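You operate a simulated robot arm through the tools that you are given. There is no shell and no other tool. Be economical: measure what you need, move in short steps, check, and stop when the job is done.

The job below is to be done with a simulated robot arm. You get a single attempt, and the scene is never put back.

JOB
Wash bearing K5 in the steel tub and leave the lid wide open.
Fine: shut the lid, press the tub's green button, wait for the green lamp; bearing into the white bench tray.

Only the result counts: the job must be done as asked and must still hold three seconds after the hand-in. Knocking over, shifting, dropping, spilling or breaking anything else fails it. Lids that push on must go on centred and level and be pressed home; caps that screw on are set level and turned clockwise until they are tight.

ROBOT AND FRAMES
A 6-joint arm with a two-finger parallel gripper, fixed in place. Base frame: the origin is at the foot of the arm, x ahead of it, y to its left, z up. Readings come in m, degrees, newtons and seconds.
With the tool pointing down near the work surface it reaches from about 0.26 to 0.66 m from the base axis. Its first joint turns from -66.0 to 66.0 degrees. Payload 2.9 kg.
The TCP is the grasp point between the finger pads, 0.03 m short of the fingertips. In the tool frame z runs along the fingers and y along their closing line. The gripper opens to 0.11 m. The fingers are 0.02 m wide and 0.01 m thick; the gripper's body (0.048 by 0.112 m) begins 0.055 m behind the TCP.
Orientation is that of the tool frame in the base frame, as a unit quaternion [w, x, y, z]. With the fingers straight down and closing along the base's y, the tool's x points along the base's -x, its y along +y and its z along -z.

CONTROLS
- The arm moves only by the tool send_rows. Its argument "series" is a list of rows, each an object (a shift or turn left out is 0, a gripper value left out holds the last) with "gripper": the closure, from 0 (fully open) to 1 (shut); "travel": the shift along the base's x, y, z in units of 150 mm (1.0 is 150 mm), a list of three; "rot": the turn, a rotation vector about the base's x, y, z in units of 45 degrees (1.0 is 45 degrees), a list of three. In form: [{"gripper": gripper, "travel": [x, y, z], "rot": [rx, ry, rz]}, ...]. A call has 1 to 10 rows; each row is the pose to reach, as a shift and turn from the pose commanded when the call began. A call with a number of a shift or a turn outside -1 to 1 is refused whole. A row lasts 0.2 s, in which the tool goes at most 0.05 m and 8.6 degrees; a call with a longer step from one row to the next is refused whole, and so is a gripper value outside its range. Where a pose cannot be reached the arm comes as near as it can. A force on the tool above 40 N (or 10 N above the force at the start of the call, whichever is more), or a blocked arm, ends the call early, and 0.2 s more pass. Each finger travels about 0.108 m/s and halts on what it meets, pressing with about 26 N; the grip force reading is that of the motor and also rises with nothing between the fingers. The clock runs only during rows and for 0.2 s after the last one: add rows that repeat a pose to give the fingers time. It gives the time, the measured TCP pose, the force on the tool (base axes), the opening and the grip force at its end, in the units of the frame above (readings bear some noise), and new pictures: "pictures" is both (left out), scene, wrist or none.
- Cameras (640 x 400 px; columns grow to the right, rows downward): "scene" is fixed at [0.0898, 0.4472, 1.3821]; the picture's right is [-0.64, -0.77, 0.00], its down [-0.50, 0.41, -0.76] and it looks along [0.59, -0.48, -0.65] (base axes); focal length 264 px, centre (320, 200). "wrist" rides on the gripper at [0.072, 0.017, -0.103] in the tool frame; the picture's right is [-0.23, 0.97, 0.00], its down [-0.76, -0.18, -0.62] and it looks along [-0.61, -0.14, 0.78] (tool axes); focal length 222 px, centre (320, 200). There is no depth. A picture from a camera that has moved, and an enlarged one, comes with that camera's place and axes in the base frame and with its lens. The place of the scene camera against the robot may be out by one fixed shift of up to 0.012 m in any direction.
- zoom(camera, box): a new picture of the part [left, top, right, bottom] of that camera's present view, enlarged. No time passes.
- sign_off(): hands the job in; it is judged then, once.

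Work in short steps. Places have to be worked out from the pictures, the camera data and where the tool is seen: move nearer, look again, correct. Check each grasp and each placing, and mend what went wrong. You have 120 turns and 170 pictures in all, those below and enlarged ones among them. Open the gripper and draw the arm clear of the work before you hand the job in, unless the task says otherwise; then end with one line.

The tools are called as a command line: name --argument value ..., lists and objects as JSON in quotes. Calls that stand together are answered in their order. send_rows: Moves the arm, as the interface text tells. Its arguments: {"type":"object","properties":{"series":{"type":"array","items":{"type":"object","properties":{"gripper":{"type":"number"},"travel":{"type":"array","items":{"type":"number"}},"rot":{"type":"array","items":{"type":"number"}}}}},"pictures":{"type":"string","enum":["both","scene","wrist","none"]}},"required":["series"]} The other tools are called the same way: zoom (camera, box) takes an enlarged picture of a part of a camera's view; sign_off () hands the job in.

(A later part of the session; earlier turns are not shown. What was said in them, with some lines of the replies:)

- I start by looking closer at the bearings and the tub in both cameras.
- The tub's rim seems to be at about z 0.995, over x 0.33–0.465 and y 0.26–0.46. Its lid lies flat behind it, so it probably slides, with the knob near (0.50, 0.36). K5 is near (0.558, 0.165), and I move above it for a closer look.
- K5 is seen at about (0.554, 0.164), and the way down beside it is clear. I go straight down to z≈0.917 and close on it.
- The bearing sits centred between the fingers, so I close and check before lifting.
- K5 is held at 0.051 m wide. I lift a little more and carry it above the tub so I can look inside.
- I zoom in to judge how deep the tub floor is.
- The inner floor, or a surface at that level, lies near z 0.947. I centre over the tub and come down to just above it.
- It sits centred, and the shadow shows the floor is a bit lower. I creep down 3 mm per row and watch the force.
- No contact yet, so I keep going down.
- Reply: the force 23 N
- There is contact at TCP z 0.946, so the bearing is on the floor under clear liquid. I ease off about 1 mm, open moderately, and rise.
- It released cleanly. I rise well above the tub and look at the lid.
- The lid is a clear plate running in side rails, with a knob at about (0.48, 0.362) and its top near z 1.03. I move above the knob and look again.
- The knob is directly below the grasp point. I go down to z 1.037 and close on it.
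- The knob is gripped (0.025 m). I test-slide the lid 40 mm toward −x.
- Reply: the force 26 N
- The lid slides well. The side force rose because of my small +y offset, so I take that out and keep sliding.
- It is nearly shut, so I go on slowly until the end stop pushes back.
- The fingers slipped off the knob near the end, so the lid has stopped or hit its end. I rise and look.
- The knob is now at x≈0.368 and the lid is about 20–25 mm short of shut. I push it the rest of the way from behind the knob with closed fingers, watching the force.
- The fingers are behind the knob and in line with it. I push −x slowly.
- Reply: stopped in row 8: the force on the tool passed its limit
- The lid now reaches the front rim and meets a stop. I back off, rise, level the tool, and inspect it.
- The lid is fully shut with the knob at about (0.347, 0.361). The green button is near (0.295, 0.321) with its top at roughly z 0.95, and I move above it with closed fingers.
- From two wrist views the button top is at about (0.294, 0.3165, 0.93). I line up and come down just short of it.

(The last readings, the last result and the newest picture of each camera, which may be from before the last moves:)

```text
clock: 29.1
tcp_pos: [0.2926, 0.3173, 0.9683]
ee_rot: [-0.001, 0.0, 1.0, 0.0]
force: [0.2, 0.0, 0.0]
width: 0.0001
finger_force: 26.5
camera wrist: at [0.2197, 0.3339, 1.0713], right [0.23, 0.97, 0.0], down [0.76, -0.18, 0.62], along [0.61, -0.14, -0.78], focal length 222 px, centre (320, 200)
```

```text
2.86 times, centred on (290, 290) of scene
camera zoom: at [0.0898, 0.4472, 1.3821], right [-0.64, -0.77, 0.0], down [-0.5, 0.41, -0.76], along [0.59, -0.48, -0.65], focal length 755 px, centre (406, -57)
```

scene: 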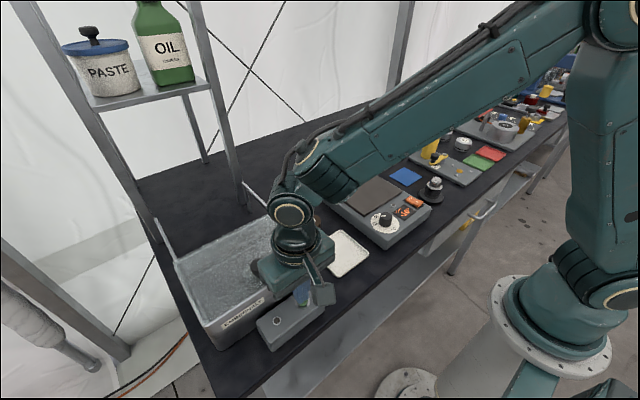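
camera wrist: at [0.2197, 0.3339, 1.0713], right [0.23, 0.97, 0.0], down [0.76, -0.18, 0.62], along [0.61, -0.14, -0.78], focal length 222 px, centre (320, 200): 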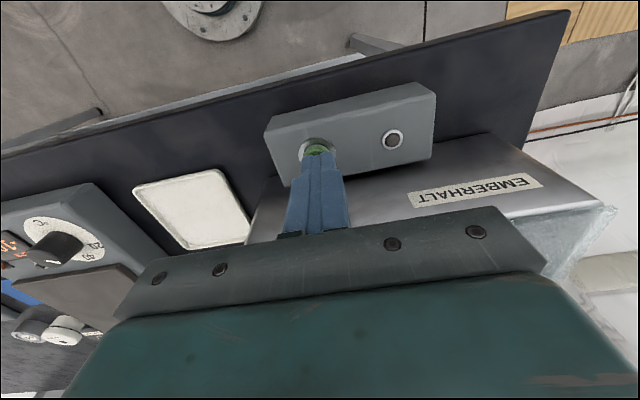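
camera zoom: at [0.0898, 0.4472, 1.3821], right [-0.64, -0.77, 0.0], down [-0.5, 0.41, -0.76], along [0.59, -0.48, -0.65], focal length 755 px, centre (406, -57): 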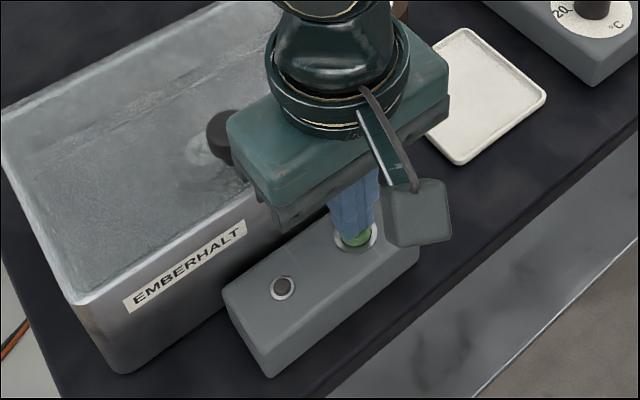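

The fingertips are right over the button and clear of the rim and knob. I press slowly.

send_rows --series '[{"travel": [0, 0, -0.02]}, {"travel": [0, 0, -0.04]}, {"travel": [0, 0, -0.055]}, {"travel": [0, 0, -0.07]}, {"travel": [0, 0, -0.08]}, {"travel": [0, 0, -0.09]}]'

zoom --camera "wrist" --box '[240, 60, 460, 200]'

```text
clock: 30.5
tcp_pos: [0.2924, 0.3195, 0.9556]
ee_rot: [0.0, 0.0, 1.0, 0.0]
force: [-1.6, -2.6, 11.1]
width: 0.0
finger_force: 26.2
camera wrist: at [0.2197, 0.3347, 1.0589], right [0.23, 0.97, 0.0], down [0.76, -0.18, 0.62], along [0.61, -0.14, -0.78], focal length 222 px, centre (320, 200)
```

scene: 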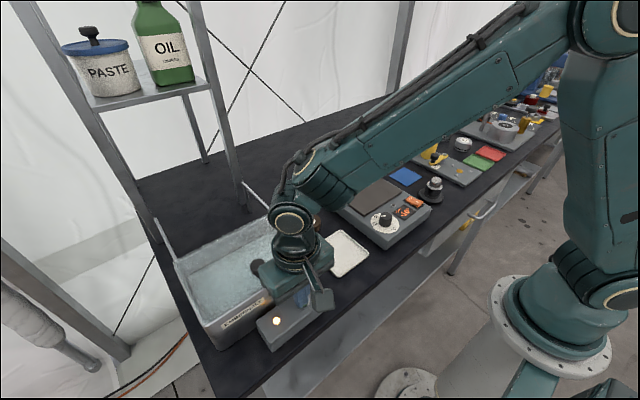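
wrist: 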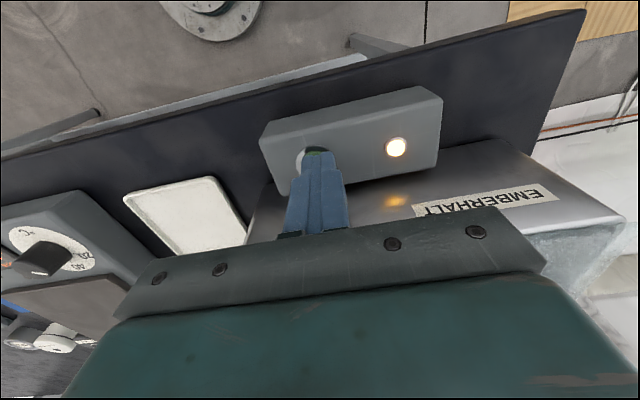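

```text
2.86 times, centred on (350, 130) of wrist
camera zoom: at [0.2197, 0.3347, 1.0589], right [0.23, 0.97, 0.0], down [0.76, -0.18, 0.62], along [0.61, -0.14, -0.78], focal length 635 px, centre (234, 400)
```

zoom: 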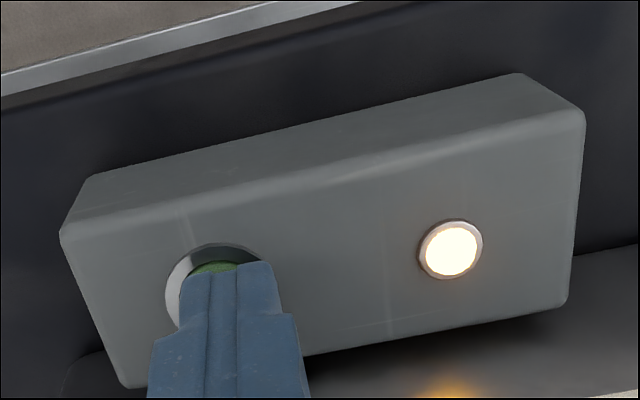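

The lamp is lit amber, so the cycle is running. I rise clear and wait for green.

send_rows --series '[{"travel": [0, 0, 0.2]}, {"travel": [0, 0, 0.5]}, {"travel": [0, 0, 0.8]}, {"travel": [0, 0, 1.0]}, {"travel": [0, 0, 1.0]}, {"travel": [0, 0, 1.0]}, {"travel": [0, 0, 1.0]}, {"travel": [0, 0, 1.0]}, {"travel": [0, 0, 1.0]}, {"travel": [0, 0, 1.0]}]' --pictures "scene"

send_rows --series '[{}, {}, {}, {}, {}, {}, {}, {}, {}, {}]' --pictures "wrist"

```text
clock: 32.7
tcp_pos: [0.2916, 0.3188, 1.105]
ee_rot: [-0.001, 0.0, 1.0, 0.0]
force: [0.0, -0.6, 0.3]
width: 0.0
finger_force: 26.3
```

scene: 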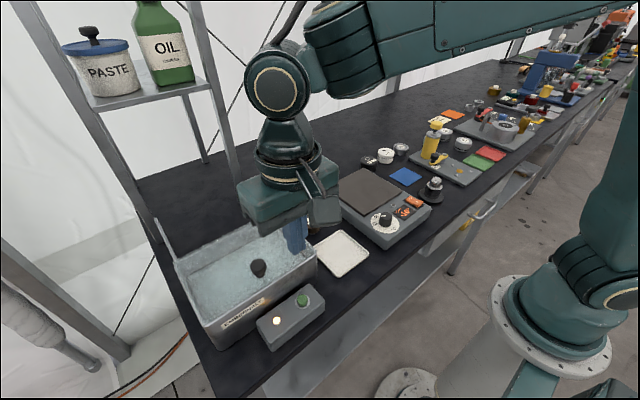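

```text
clock: 34.9
tcp_pos: [0.291, 0.3186, 1.1042]
ee_rot: [-0.001, 0.0, 1.0, 0.0]
force: [1.0, 0.3, -0.4]
width: 0.0
finger_force: 25.8
camera wrist: at [0.2193, 0.3349, 1.2081], right [0.23, 0.97, 0.0], down [0.76, -0.18, 0.62], along [0.61, -0.14, -0.78], focal length 222 px, centre (320, 200)
```

wrist: 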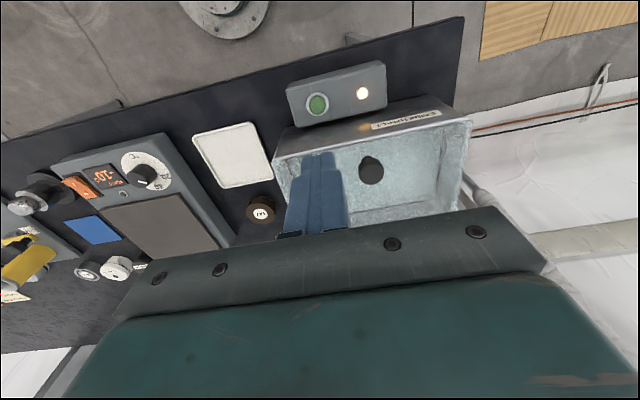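

Still amber, so I keep waiting.

send_rows --series '[{}, {}, {}, {}, {}, {}, {}, {}, {}, {}]' --pictures "none"

send_rows --series '[{}, {}, {}, {}, {}, {}, {}, {}, {}, {}]' --pictures "wrist"

```text
clock: 37.1
tcp_pos: [0.2923, 0.3179, 1.1047]
ee_rot: [-0.001, 0.0, 1.0, 0.0]
force: [-0.2, -0.2, -0.2]
width: 0.0
finger_force: 25.6
```

```text
clock: 39.3
tcp_pos: [0.292, 0.3194, 1.1047]
ee_rot: [0.0, 0.0, 1.0, 0.0]
force: [0.6, -0.6, -0.3]
width: 0.0
finger_force: 25.9
camera wrist: at [0.2193, 0.3349, 1.2081], right [0.23, 0.97, 0.0], down [0.76, -0.18, 0.62], along [0.61, -0.14, -0.78], focal length 222 px, centre (320, 200)
```

wrist: 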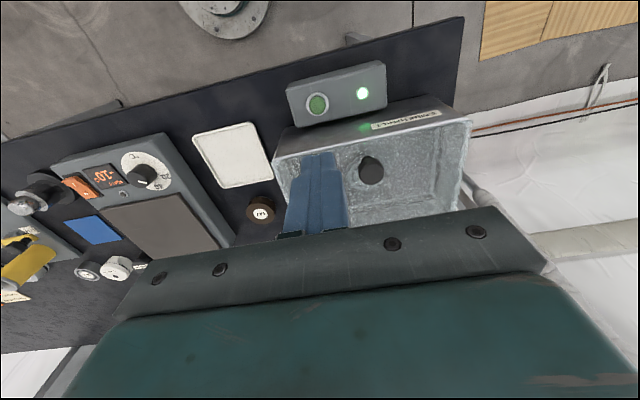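

The lamp is green. I put the closed fingers on the −x side of the knob to push the lid open.

send_rows --series '[{"travel": [0.13, 0.28, 0]}, {"travel": [0.13, 0.28, -0.25]}, {"travel": [0.13, 0.28, -0.45]}, {"travel": [0.13, 0.28, -0.45]}]'

```text
clock: 40.3
tcp_pos: [0.3116, 0.3602, 1.0377]
ee_rot: [0.0, 0.0, 1.0, 0.0]
force: [0.8, 0.0, 0.0]
width: 0.0
finger_force: 25.4
camera wrist: at [0.2386, 0.3766, 1.141], right [0.23, 0.97, 0.0], down [0.76, -0.18, 0.62], along [0.61, -0.14, -0.78], focal length 222 px, centre (320, 200)
```

scene: 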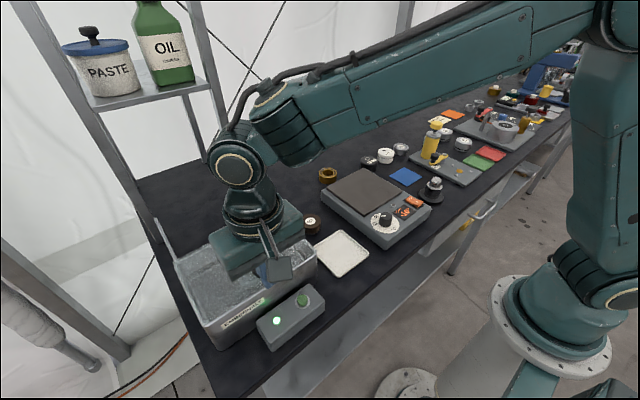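
wrist: 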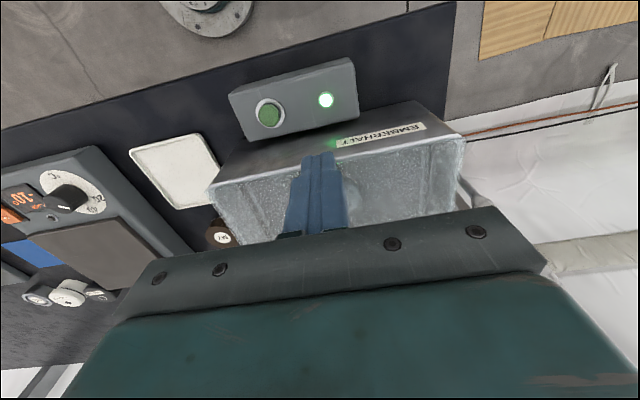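

The fingers sit in front of the knob. I push +x gently toward the open end.

send_rows --series '[{"travel": [0.08, 0.005, 0]}, {"travel": [0.16, 0.005, 0]}, {"travel": [0.24, 0.005, 0]}, {"travel": [0.34, 0.005, 0]}, {"travel": [0.44, 0.005, 0]}, {"travel": [0.54, 0.005, 0]}, {"travel": [0.64, 0.005, 0]}, {"travel": [0.74, 0.005, 0]}, {"travel": [0.84, 0.005, 0]}, {"travel": [0.92, 0.005, 0]}]'

```text
clock: 42.5
tcp_pos: [0.4513, 0.3612, 1.0389]
ee_rot: [-0.001, -0.001, 1.0, 0.0]
force: [-0.3, 0.0, 0.5]
width: 0.0001
finger_force: 25.4
camera wrist: at [0.3773, 0.3776, 1.141], right [0.23, 0.97, 0.0], down [0.76, -0.18, 0.62], along [0.61, -0.14, -0.78], focal length 222 px, centre (320, 200)
```

scene: 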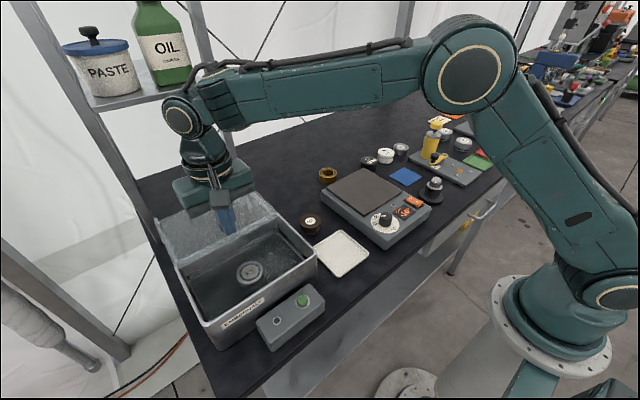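
wrist: 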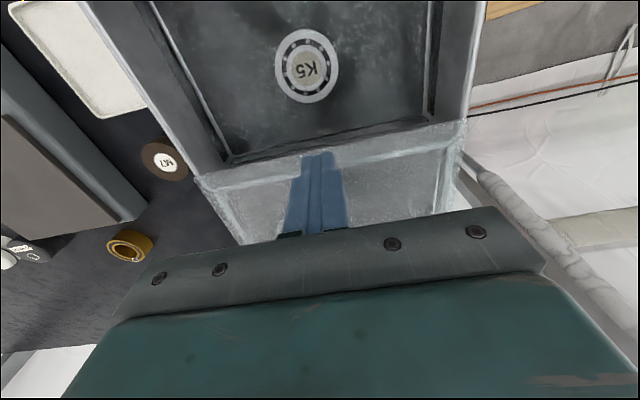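

The bearing is now clean and bright, and the lid is nearly fully open. I push the last bit to the stop.

send_rows --series '[{"travel": [0.02, 0, 0]}, {"travel": [0.04, 0, 0]}, {"travel": [0.06, 0, 0]}, {"travel": [0.08, 0, 0]}, {"travel": [0.1, 0, 0]}]' --pictures "none"

```text
clock: 43.7
tcp_pos: [0.4629, 0.361, 1.0377]
ee_rot: [-0.003, -0.002, 1.0, -0.002]
force: [-19.9, -1.9, 2.2]
width: 0.0
finger_force: 25.8
```

The force rose at the stop, so the lid is fully open. I back off, rise, and open above the bearing.

send_rows --series '[{"travel": [-0.05, 0, 0]}, {"travel": [-0.1, 0, 0.2]}, {"travel": [-0.3, 0, 0.4], "gripper": 0.25}, {"travel": [-0.45, 0, 0.6], "gripper": 0.25}, {"travel": [-0.45, 0, 0.6], "gripper": 0.25}, {"travel": [-0.45, 0, 0.6], "gripper": 0.25}]'

zoom --camera "scene" --box '[140, 170, 380, 350]'

```text
clock: 45.1
tcp_pos: [0.3972, 0.3602, 1.1285]
ee_rot: [-0.001, 0.0, 1.0, 0.0]
force: [0.8, -0.6, 0.6]
width: 0.0823
finger_force: 0.0
camera wrist: at [0.3237, 0.3772, 1.2313], right [0.23, 0.97, 0.0], down [0.76, -0.18, 0.62], along [0.61, -0.14, -0.78], focal length 222 px, centre (320, 200)
```

scene: 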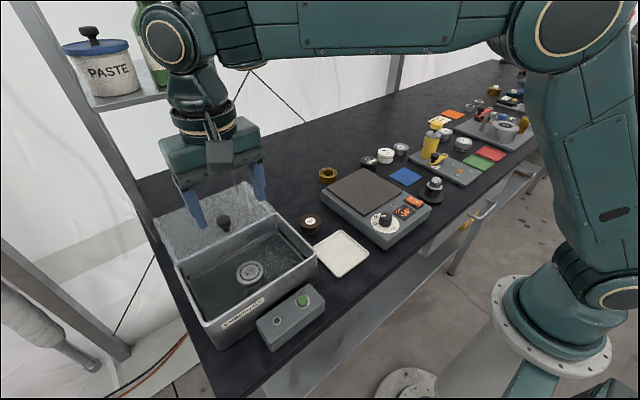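
wrist: 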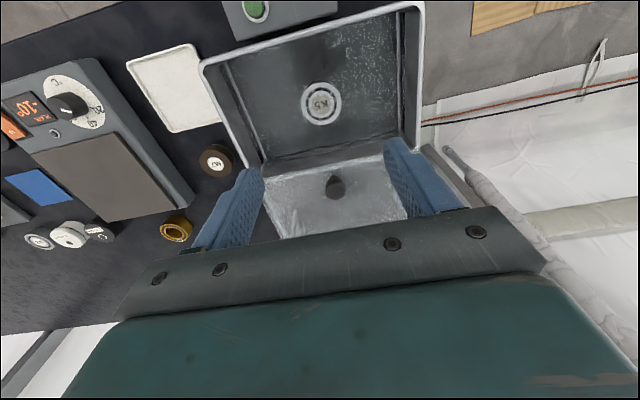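

```text
2.22 times, centred on (260, 260) of scene
camera zoom: at [0.0898, 0.4472, 1.3821], right [-0.64, -0.77, 0.0], down [-0.5, 0.41, -0.76], along [0.59, -0.48, -0.65], focal length 587 px, centre (453, 67)
```

zoom: 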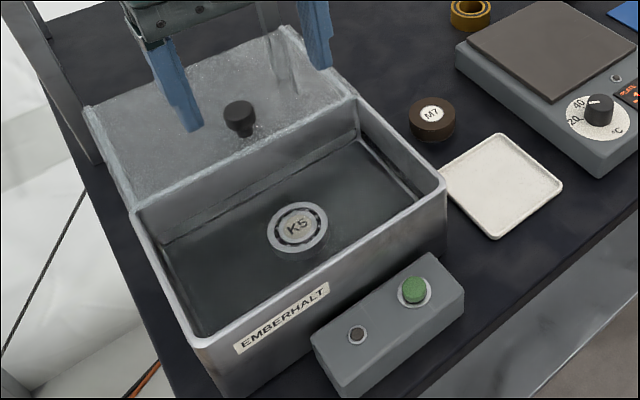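

The bearing is still at about (0.400, 0.3605). I go down over it to the earlier release height.

send_rows --series '[{"travel": [0.02, 0, -0.25]}, {"travel": [0.02, 0, -0.5]}, {"travel": [0.02, 0, -0.75]}, {"travel": [0.02, 0, -0.95]}, {"travel": [0.02, 0, -0.95]}]' --pictures "none"

send_rows --series '[{"travel": [0, 0, -0.1]}, {"travel": [0, 0, -0.2]}, {"travel": [0, 0, -0.24]}, {"travel": [0, 0, -0.255]}, {"travel": [0, 0, -0.255]}]' --pictures "wrist"

```text
clock: 46.3
tcp_pos: [0.4002, 0.362, 0.9845]
ee_rot: [-0.001, 0.0, 1.0, 0.0]
force: [-0.3, -0.3, -0.1]
width: 0.0824
finger_force: 0.0
```

```text
clock: 47.5
tcp_pos: [0.4001, 0.3602, 0.9469]
ee_rot: [-0.001, 0.0, 1.0, 0.0]
force: [0.7, -0.6, 0.8]
width: 0.0826
finger_force: 0.1
camera wrist: at [0.3271, 0.3776, 1.0499], right [0.23, 0.97, 0.0], down [0.76, -0.18, 0.62], along [0.61, -0.14, -0.78], focal length 222 px, centre (320, 200)
```

wrist: 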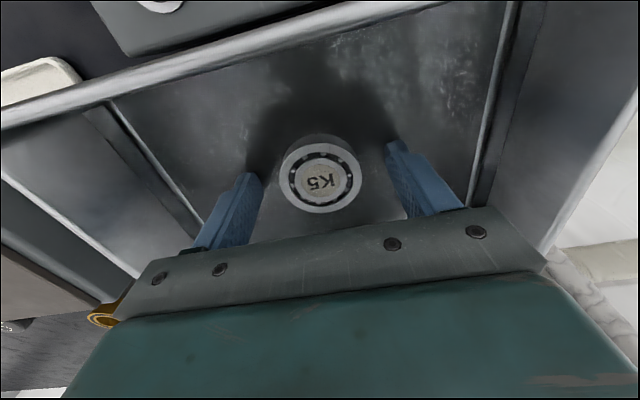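

It is centred. I close on it and lift slowly.

send_rows --series '[{"gripper": 0.6}, {"gripper": 0.8}, {"gripper": 0.8}, {"gripper": 0.8}]' --pictures "none"

send_rows --series '[{"travel": [0, 0, 0.1]}, {"travel": [0, 0, 0.25]}, {"travel": [0, 0, 0.45]}, {"travel": [0, 0, 0.65]}, {"travel": [0, 0, 0.85]}, {"travel": [0, 0, 1.0]}, {"travel": [0, 0, 1.0]}]'

```text
clock: 48.5
tcp_pos: [0.3993, 0.3624, 0.9464]
ee_rot: [-0.001, 0.001, 1.0, 0.0]
force: [-0.1, -0.3, -0.3]
width: 0.0509
finger_force: 26.1
```

```text
clock: 50.1
tcp_pos: [0.4005, 0.3613, 1.0966]
ee_rot: [-0.001, 0.0, 1.0, 0.001]
force: [1.2, -0.3, -2.3]
width: 0.0513
finger_force: 26.0
camera wrist: at [0.327, 0.3779, 1.2005], right [0.23, 0.97, 0.0], down [0.76, -0.18, 0.62], along [0.61, -0.14, -0.78], focal length 222 px, centre (320, 200)
```

scene: 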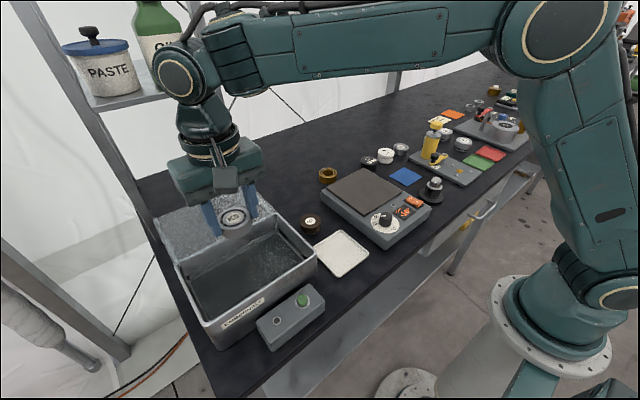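
wrist: 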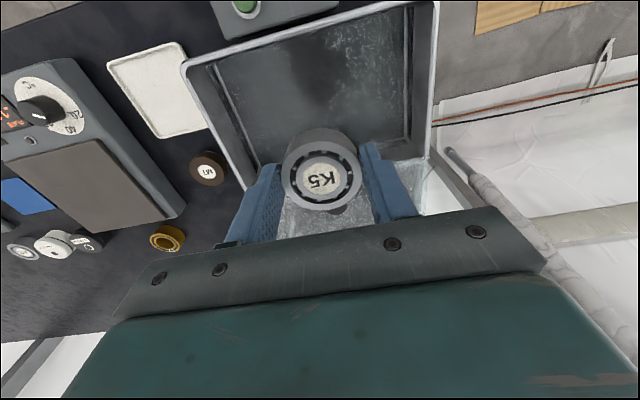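

K5 is clean and held. The tray spans about x 0.307–0.403 and y 0.119–0.212, with its centre near (0.355, 0.166). I carry the bearing over it at this height.

send_rows --series '[{"travel": [-0.06, -0.25, 0.05]}, {"travel": [-0.12, -0.5, 0.05]}, {"travel": [-0.18, -0.75, 0.05]}, {"travel": [-0.24, -0.98, 0.05]}, {"travel": [-0.24, -0.98, 0.05]}]' --pictures "none"

send_rows --series '[{"travel": [-0.06, -0.2, 0]}, {"travel": [-0.06, -0.32, 0]}, {"travel": [-0.06, -0.32, 0]}]'

```text
clock: 51.3
tcp_pos: [0.3647, 0.2145, 1.1041]
ee_rot: [-0.001, 0.0, 1.0, 0.0]
force: [0.2, -1.3, -1.3]
width: 0.0509
finger_force: 26.6
```

```text
clock: 52.1
tcp_pos: [0.3567, 0.1671, 1.1046]
ee_rot: [-0.001, 0.0, 1.0, 0.0]
force: [0.3, 0.9, -1.8]
width: 0.0511
finger_force: 26.0
camera wrist: at [0.2828, 0.1831, 1.2073], right [0.23, 0.97, 0.0], down [0.76, -0.18, 0.62], along [0.61, -0.14, -0.78], focal length 222 px, centre (320, 200)
```

scene: 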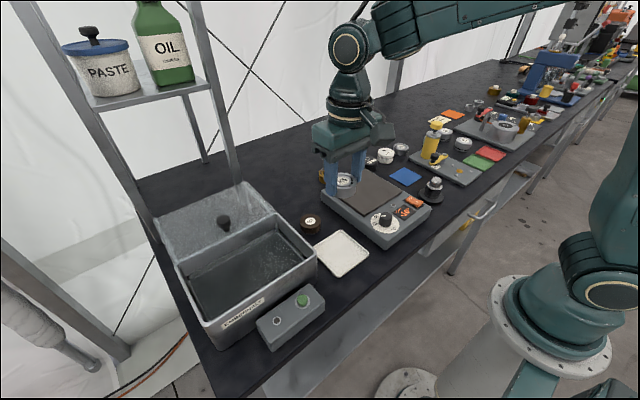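
wrist: 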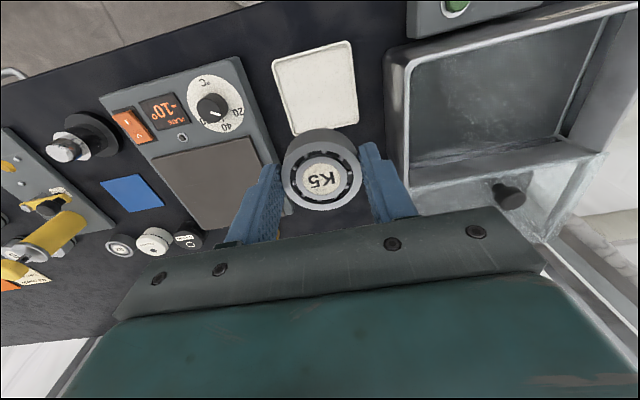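

The tray centre is confirmed at about (0.355, 0.166). I come down to just above it.

send_rows --series '[{"travel": [0, -0.005, -0.25]}, {"travel": [0, -0.005, -0.5]}, {"travel": [0, -0.005, -0.75]}, {"travel": [0, -0.005, -0.97]}, {"travel": [0, -0.005, -0.97]}]'

send_rows --series '[{"travel": [0, 0, -0.06]}, {"travel": [0, 0, -0.12]}, {"travel": [0, 0, -0.15]}, {"travel": [0, 0, -0.17]}, {"travel": [0, 0, -0.18]}]'

```text
clock: 53.3
tcp_pos: [0.3547, 0.1656, 0.9597]
ee_rot: [-0.001, -0.001, 1.0, 0.0]
force: [0.9, 0.0, -1.9]
width: 0.0508
finger_force: 26.2
camera wrist: at [0.2821, 0.1824, 1.0624], right [0.23, 0.97, 0.0], down [0.76, -0.18, 0.62], along [0.61, -0.14, -0.78], focal length 222 px, centre (320, 200)
```

scene: 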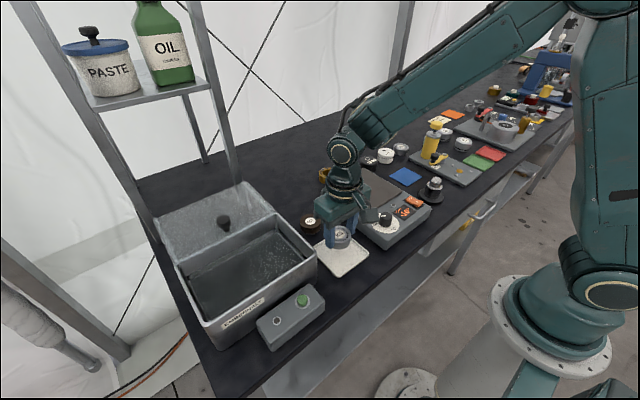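
wrist: 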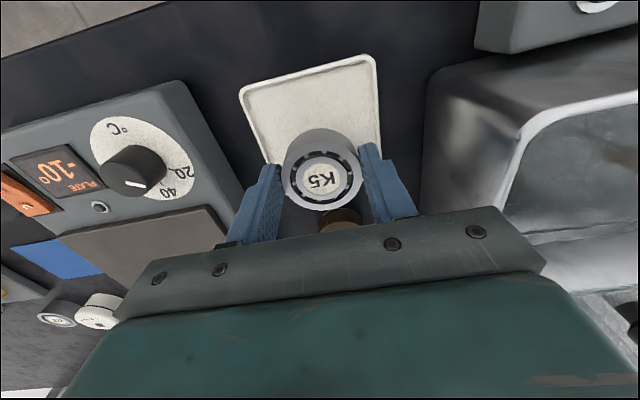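

```text
clock: 54.5
tcp_pos: [0.3561, 0.1651, 0.9318]
ee_rot: [-0.001, 0.0, 1.0, 0.001]
force: [0.2, 0.7, -2.1]
width: 0.0507
finger_force: 26.1
camera wrist: at [0.2826, 0.1818, 1.035], right [0.23, 0.97, 0.0], down [0.76, -0.18, 0.62], along [0.61, -0.14, -0.78], focal length 222 px, centre (320, 200)
```

scene: 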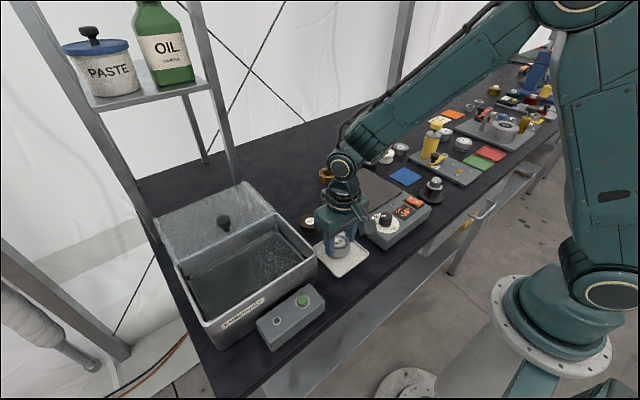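
wrist: 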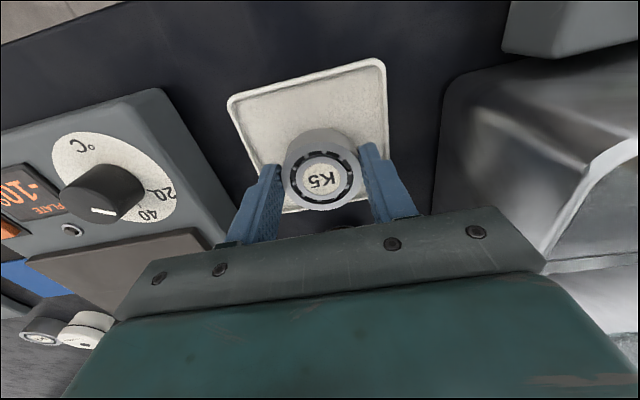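

No contact yet, and it is well over the tray. I creep on down.

send_rows --series '[{"travel": [0, 0, -0.015]}, {"travel": [0, 0, -0.03]}, {"travel": [0, 0, -0.045]}, {"travel": [0, 0, -0.06]}, {"travel": [0, 0, -0.07]}, {"travel": [0, 0, -0.08]}]' --pictures "wrist"

```text
clock: 55.9
tcp_pos: [0.3555, 0.1654, 0.9212]
ee_rot: [-0.001, 0.001, 1.0, 0.0]
force: [-2.6, -2.8, 13.3]
width: 0.0509
finger_force: 26.2
camera wrist: at [0.2825, 0.1819, 1.024], right [0.23, 0.97, 0.0], down [0.76, -0.18, 0.62], along [0.61, -0.14, -0.78], focal length 222 px, centre (320, 200)
```

wrist: 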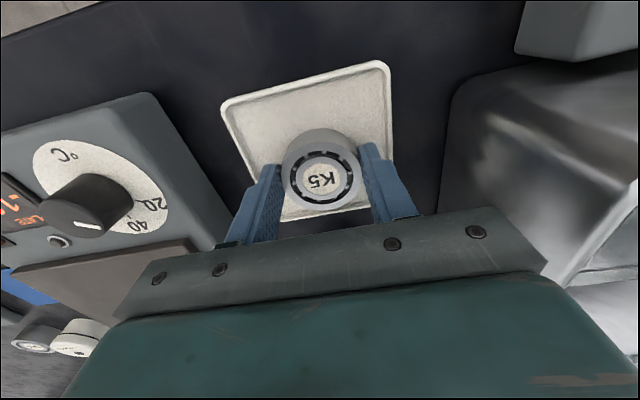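

It has touched the tray floor at z 0.921. I release with a small opening, staying inside the tray rim.

send_rows --series '[{"travel": [0, 0, 0.005], "gripper": 0.8}, {"travel": [0, 0, 0.005], "gripper": 0.5}, {"travel": [0, 0, 0.005], "gripper": 0.42}, {"travel": [0, 0, 0.005], "gripper": 0.42}]' --pictures "none"

send_rows --series '[{"travel": [0, 0, 0.1]}, {"travel": [0, 0, 0.3]}, {"travel": [0, 0, 0.6]}, {"travel": [0, 0, 0.9]}, {"travel": [0, 0, 1.0]}, {"travel": [0, 0, 1.0]}]'

send_rows --series '[{"travel": [0, 0, 0.3], "gripper": 0}, {"travel": [0, -0.3, 0.6], "gripper": 0}, {"travel": [0, -0.6, 0.6], "gripper": 0}, {"travel": [0, -0.9, 0.6], "gripper": 0}, {"travel": [0, -0.9, 0.6], "gripper": 0}]'

zoom --camera "scene" --box '[140, 170, 380, 350]'

```text
clock: 56.9
tcp_pos: [0.3548, 0.1654, 0.9204]
ee_rot: [-0.001, -0.001, 1.0, 0.0]
force: [0.0, 0.4, 0.0]
width: 0.0637
finger_force: 0.1
```

```text
clock: 58.3
tcp_pos: [0.3551, 0.1658, 1.0717]
ee_rot: [-0.001, 0.0, 1.0, 0.0]
force: [0.7, -0.8, 0.3]
width: 0.0638
finger_force: 0.0
camera wrist: at [0.2823, 0.1823, 1.1749], right [0.23, 0.97, 0.0], down [0.76, -0.18, 0.62], along [0.61, -0.14, -0.78], focal length 222 px, centre (320, 200)
```

scene: 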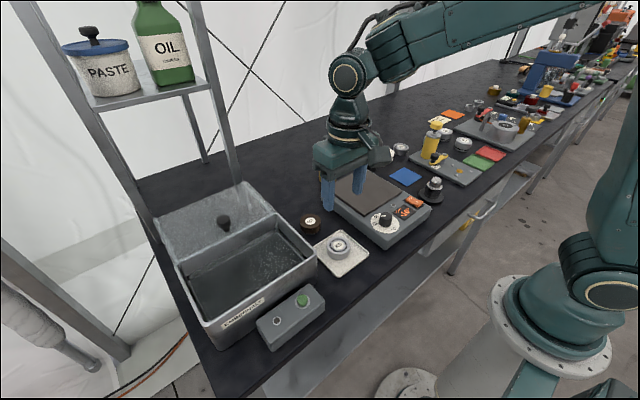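
wrist: 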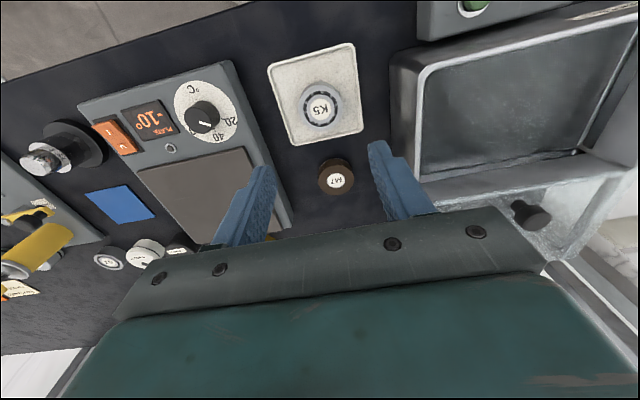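

```text
refused: row 2 steps farther than a row can; nothing moved
```

```text
2.22 times, centred on (260, 260) of scene
camera zoom: at [0.0898, 0.4472, 1.3821], right [-0.64, -0.77, 0.0], down [-0.5, 0.41, -0.76], along [0.59, -0.48, -0.65], focal length 587 px, centre (453, 67)
```

zoom: 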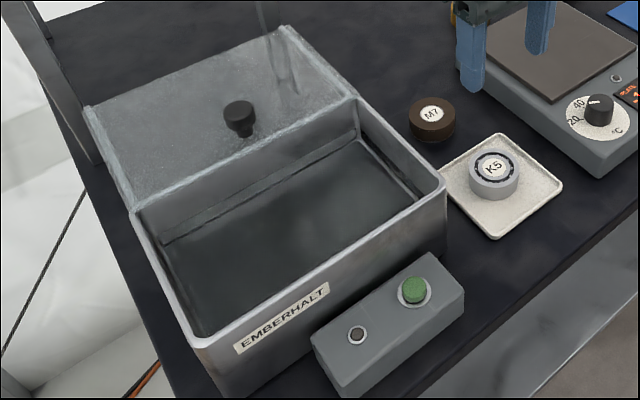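

K5 sits flat in the tray, the lid is fully open, and nothing else has moved. I open the gripper and draw the arm up and clear.

send_rows --series '[{"travel": [0, 0, 0.3], "gripper": 0}, {"travel": [0, 0, 0.6], "gripper": 0}, {"travel": [0, 0, 0.85], "gripper": 0}, {"travel": [0, 0, 0.85], "gripper": 0}, {"travel": [0, 0, 0.85], "gripper": 0}]' --pictures "scene"

```text
clock: 59.5
tcp_pos: [0.3547, 0.1656, 1.1989]
ee_rot: [-0.001, 0.0, 1.0, 0.0]
force: [-0.4, 0.5, 0.0]
width: 0.11
finger_force: 0.1
```

scene: 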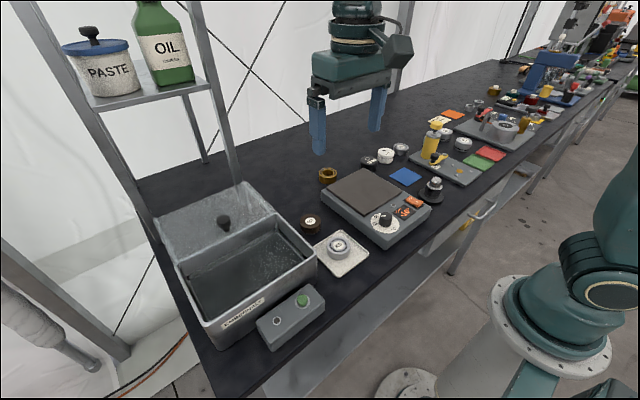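

The arm is clear with the gripper open, so I hand the job in.

sign_off

```text
The job is handed in.
```

Bearing K5 has been washed (the green lamp came on) and now sits in the white bench tray, with the tub lid fully open and the arm clear.
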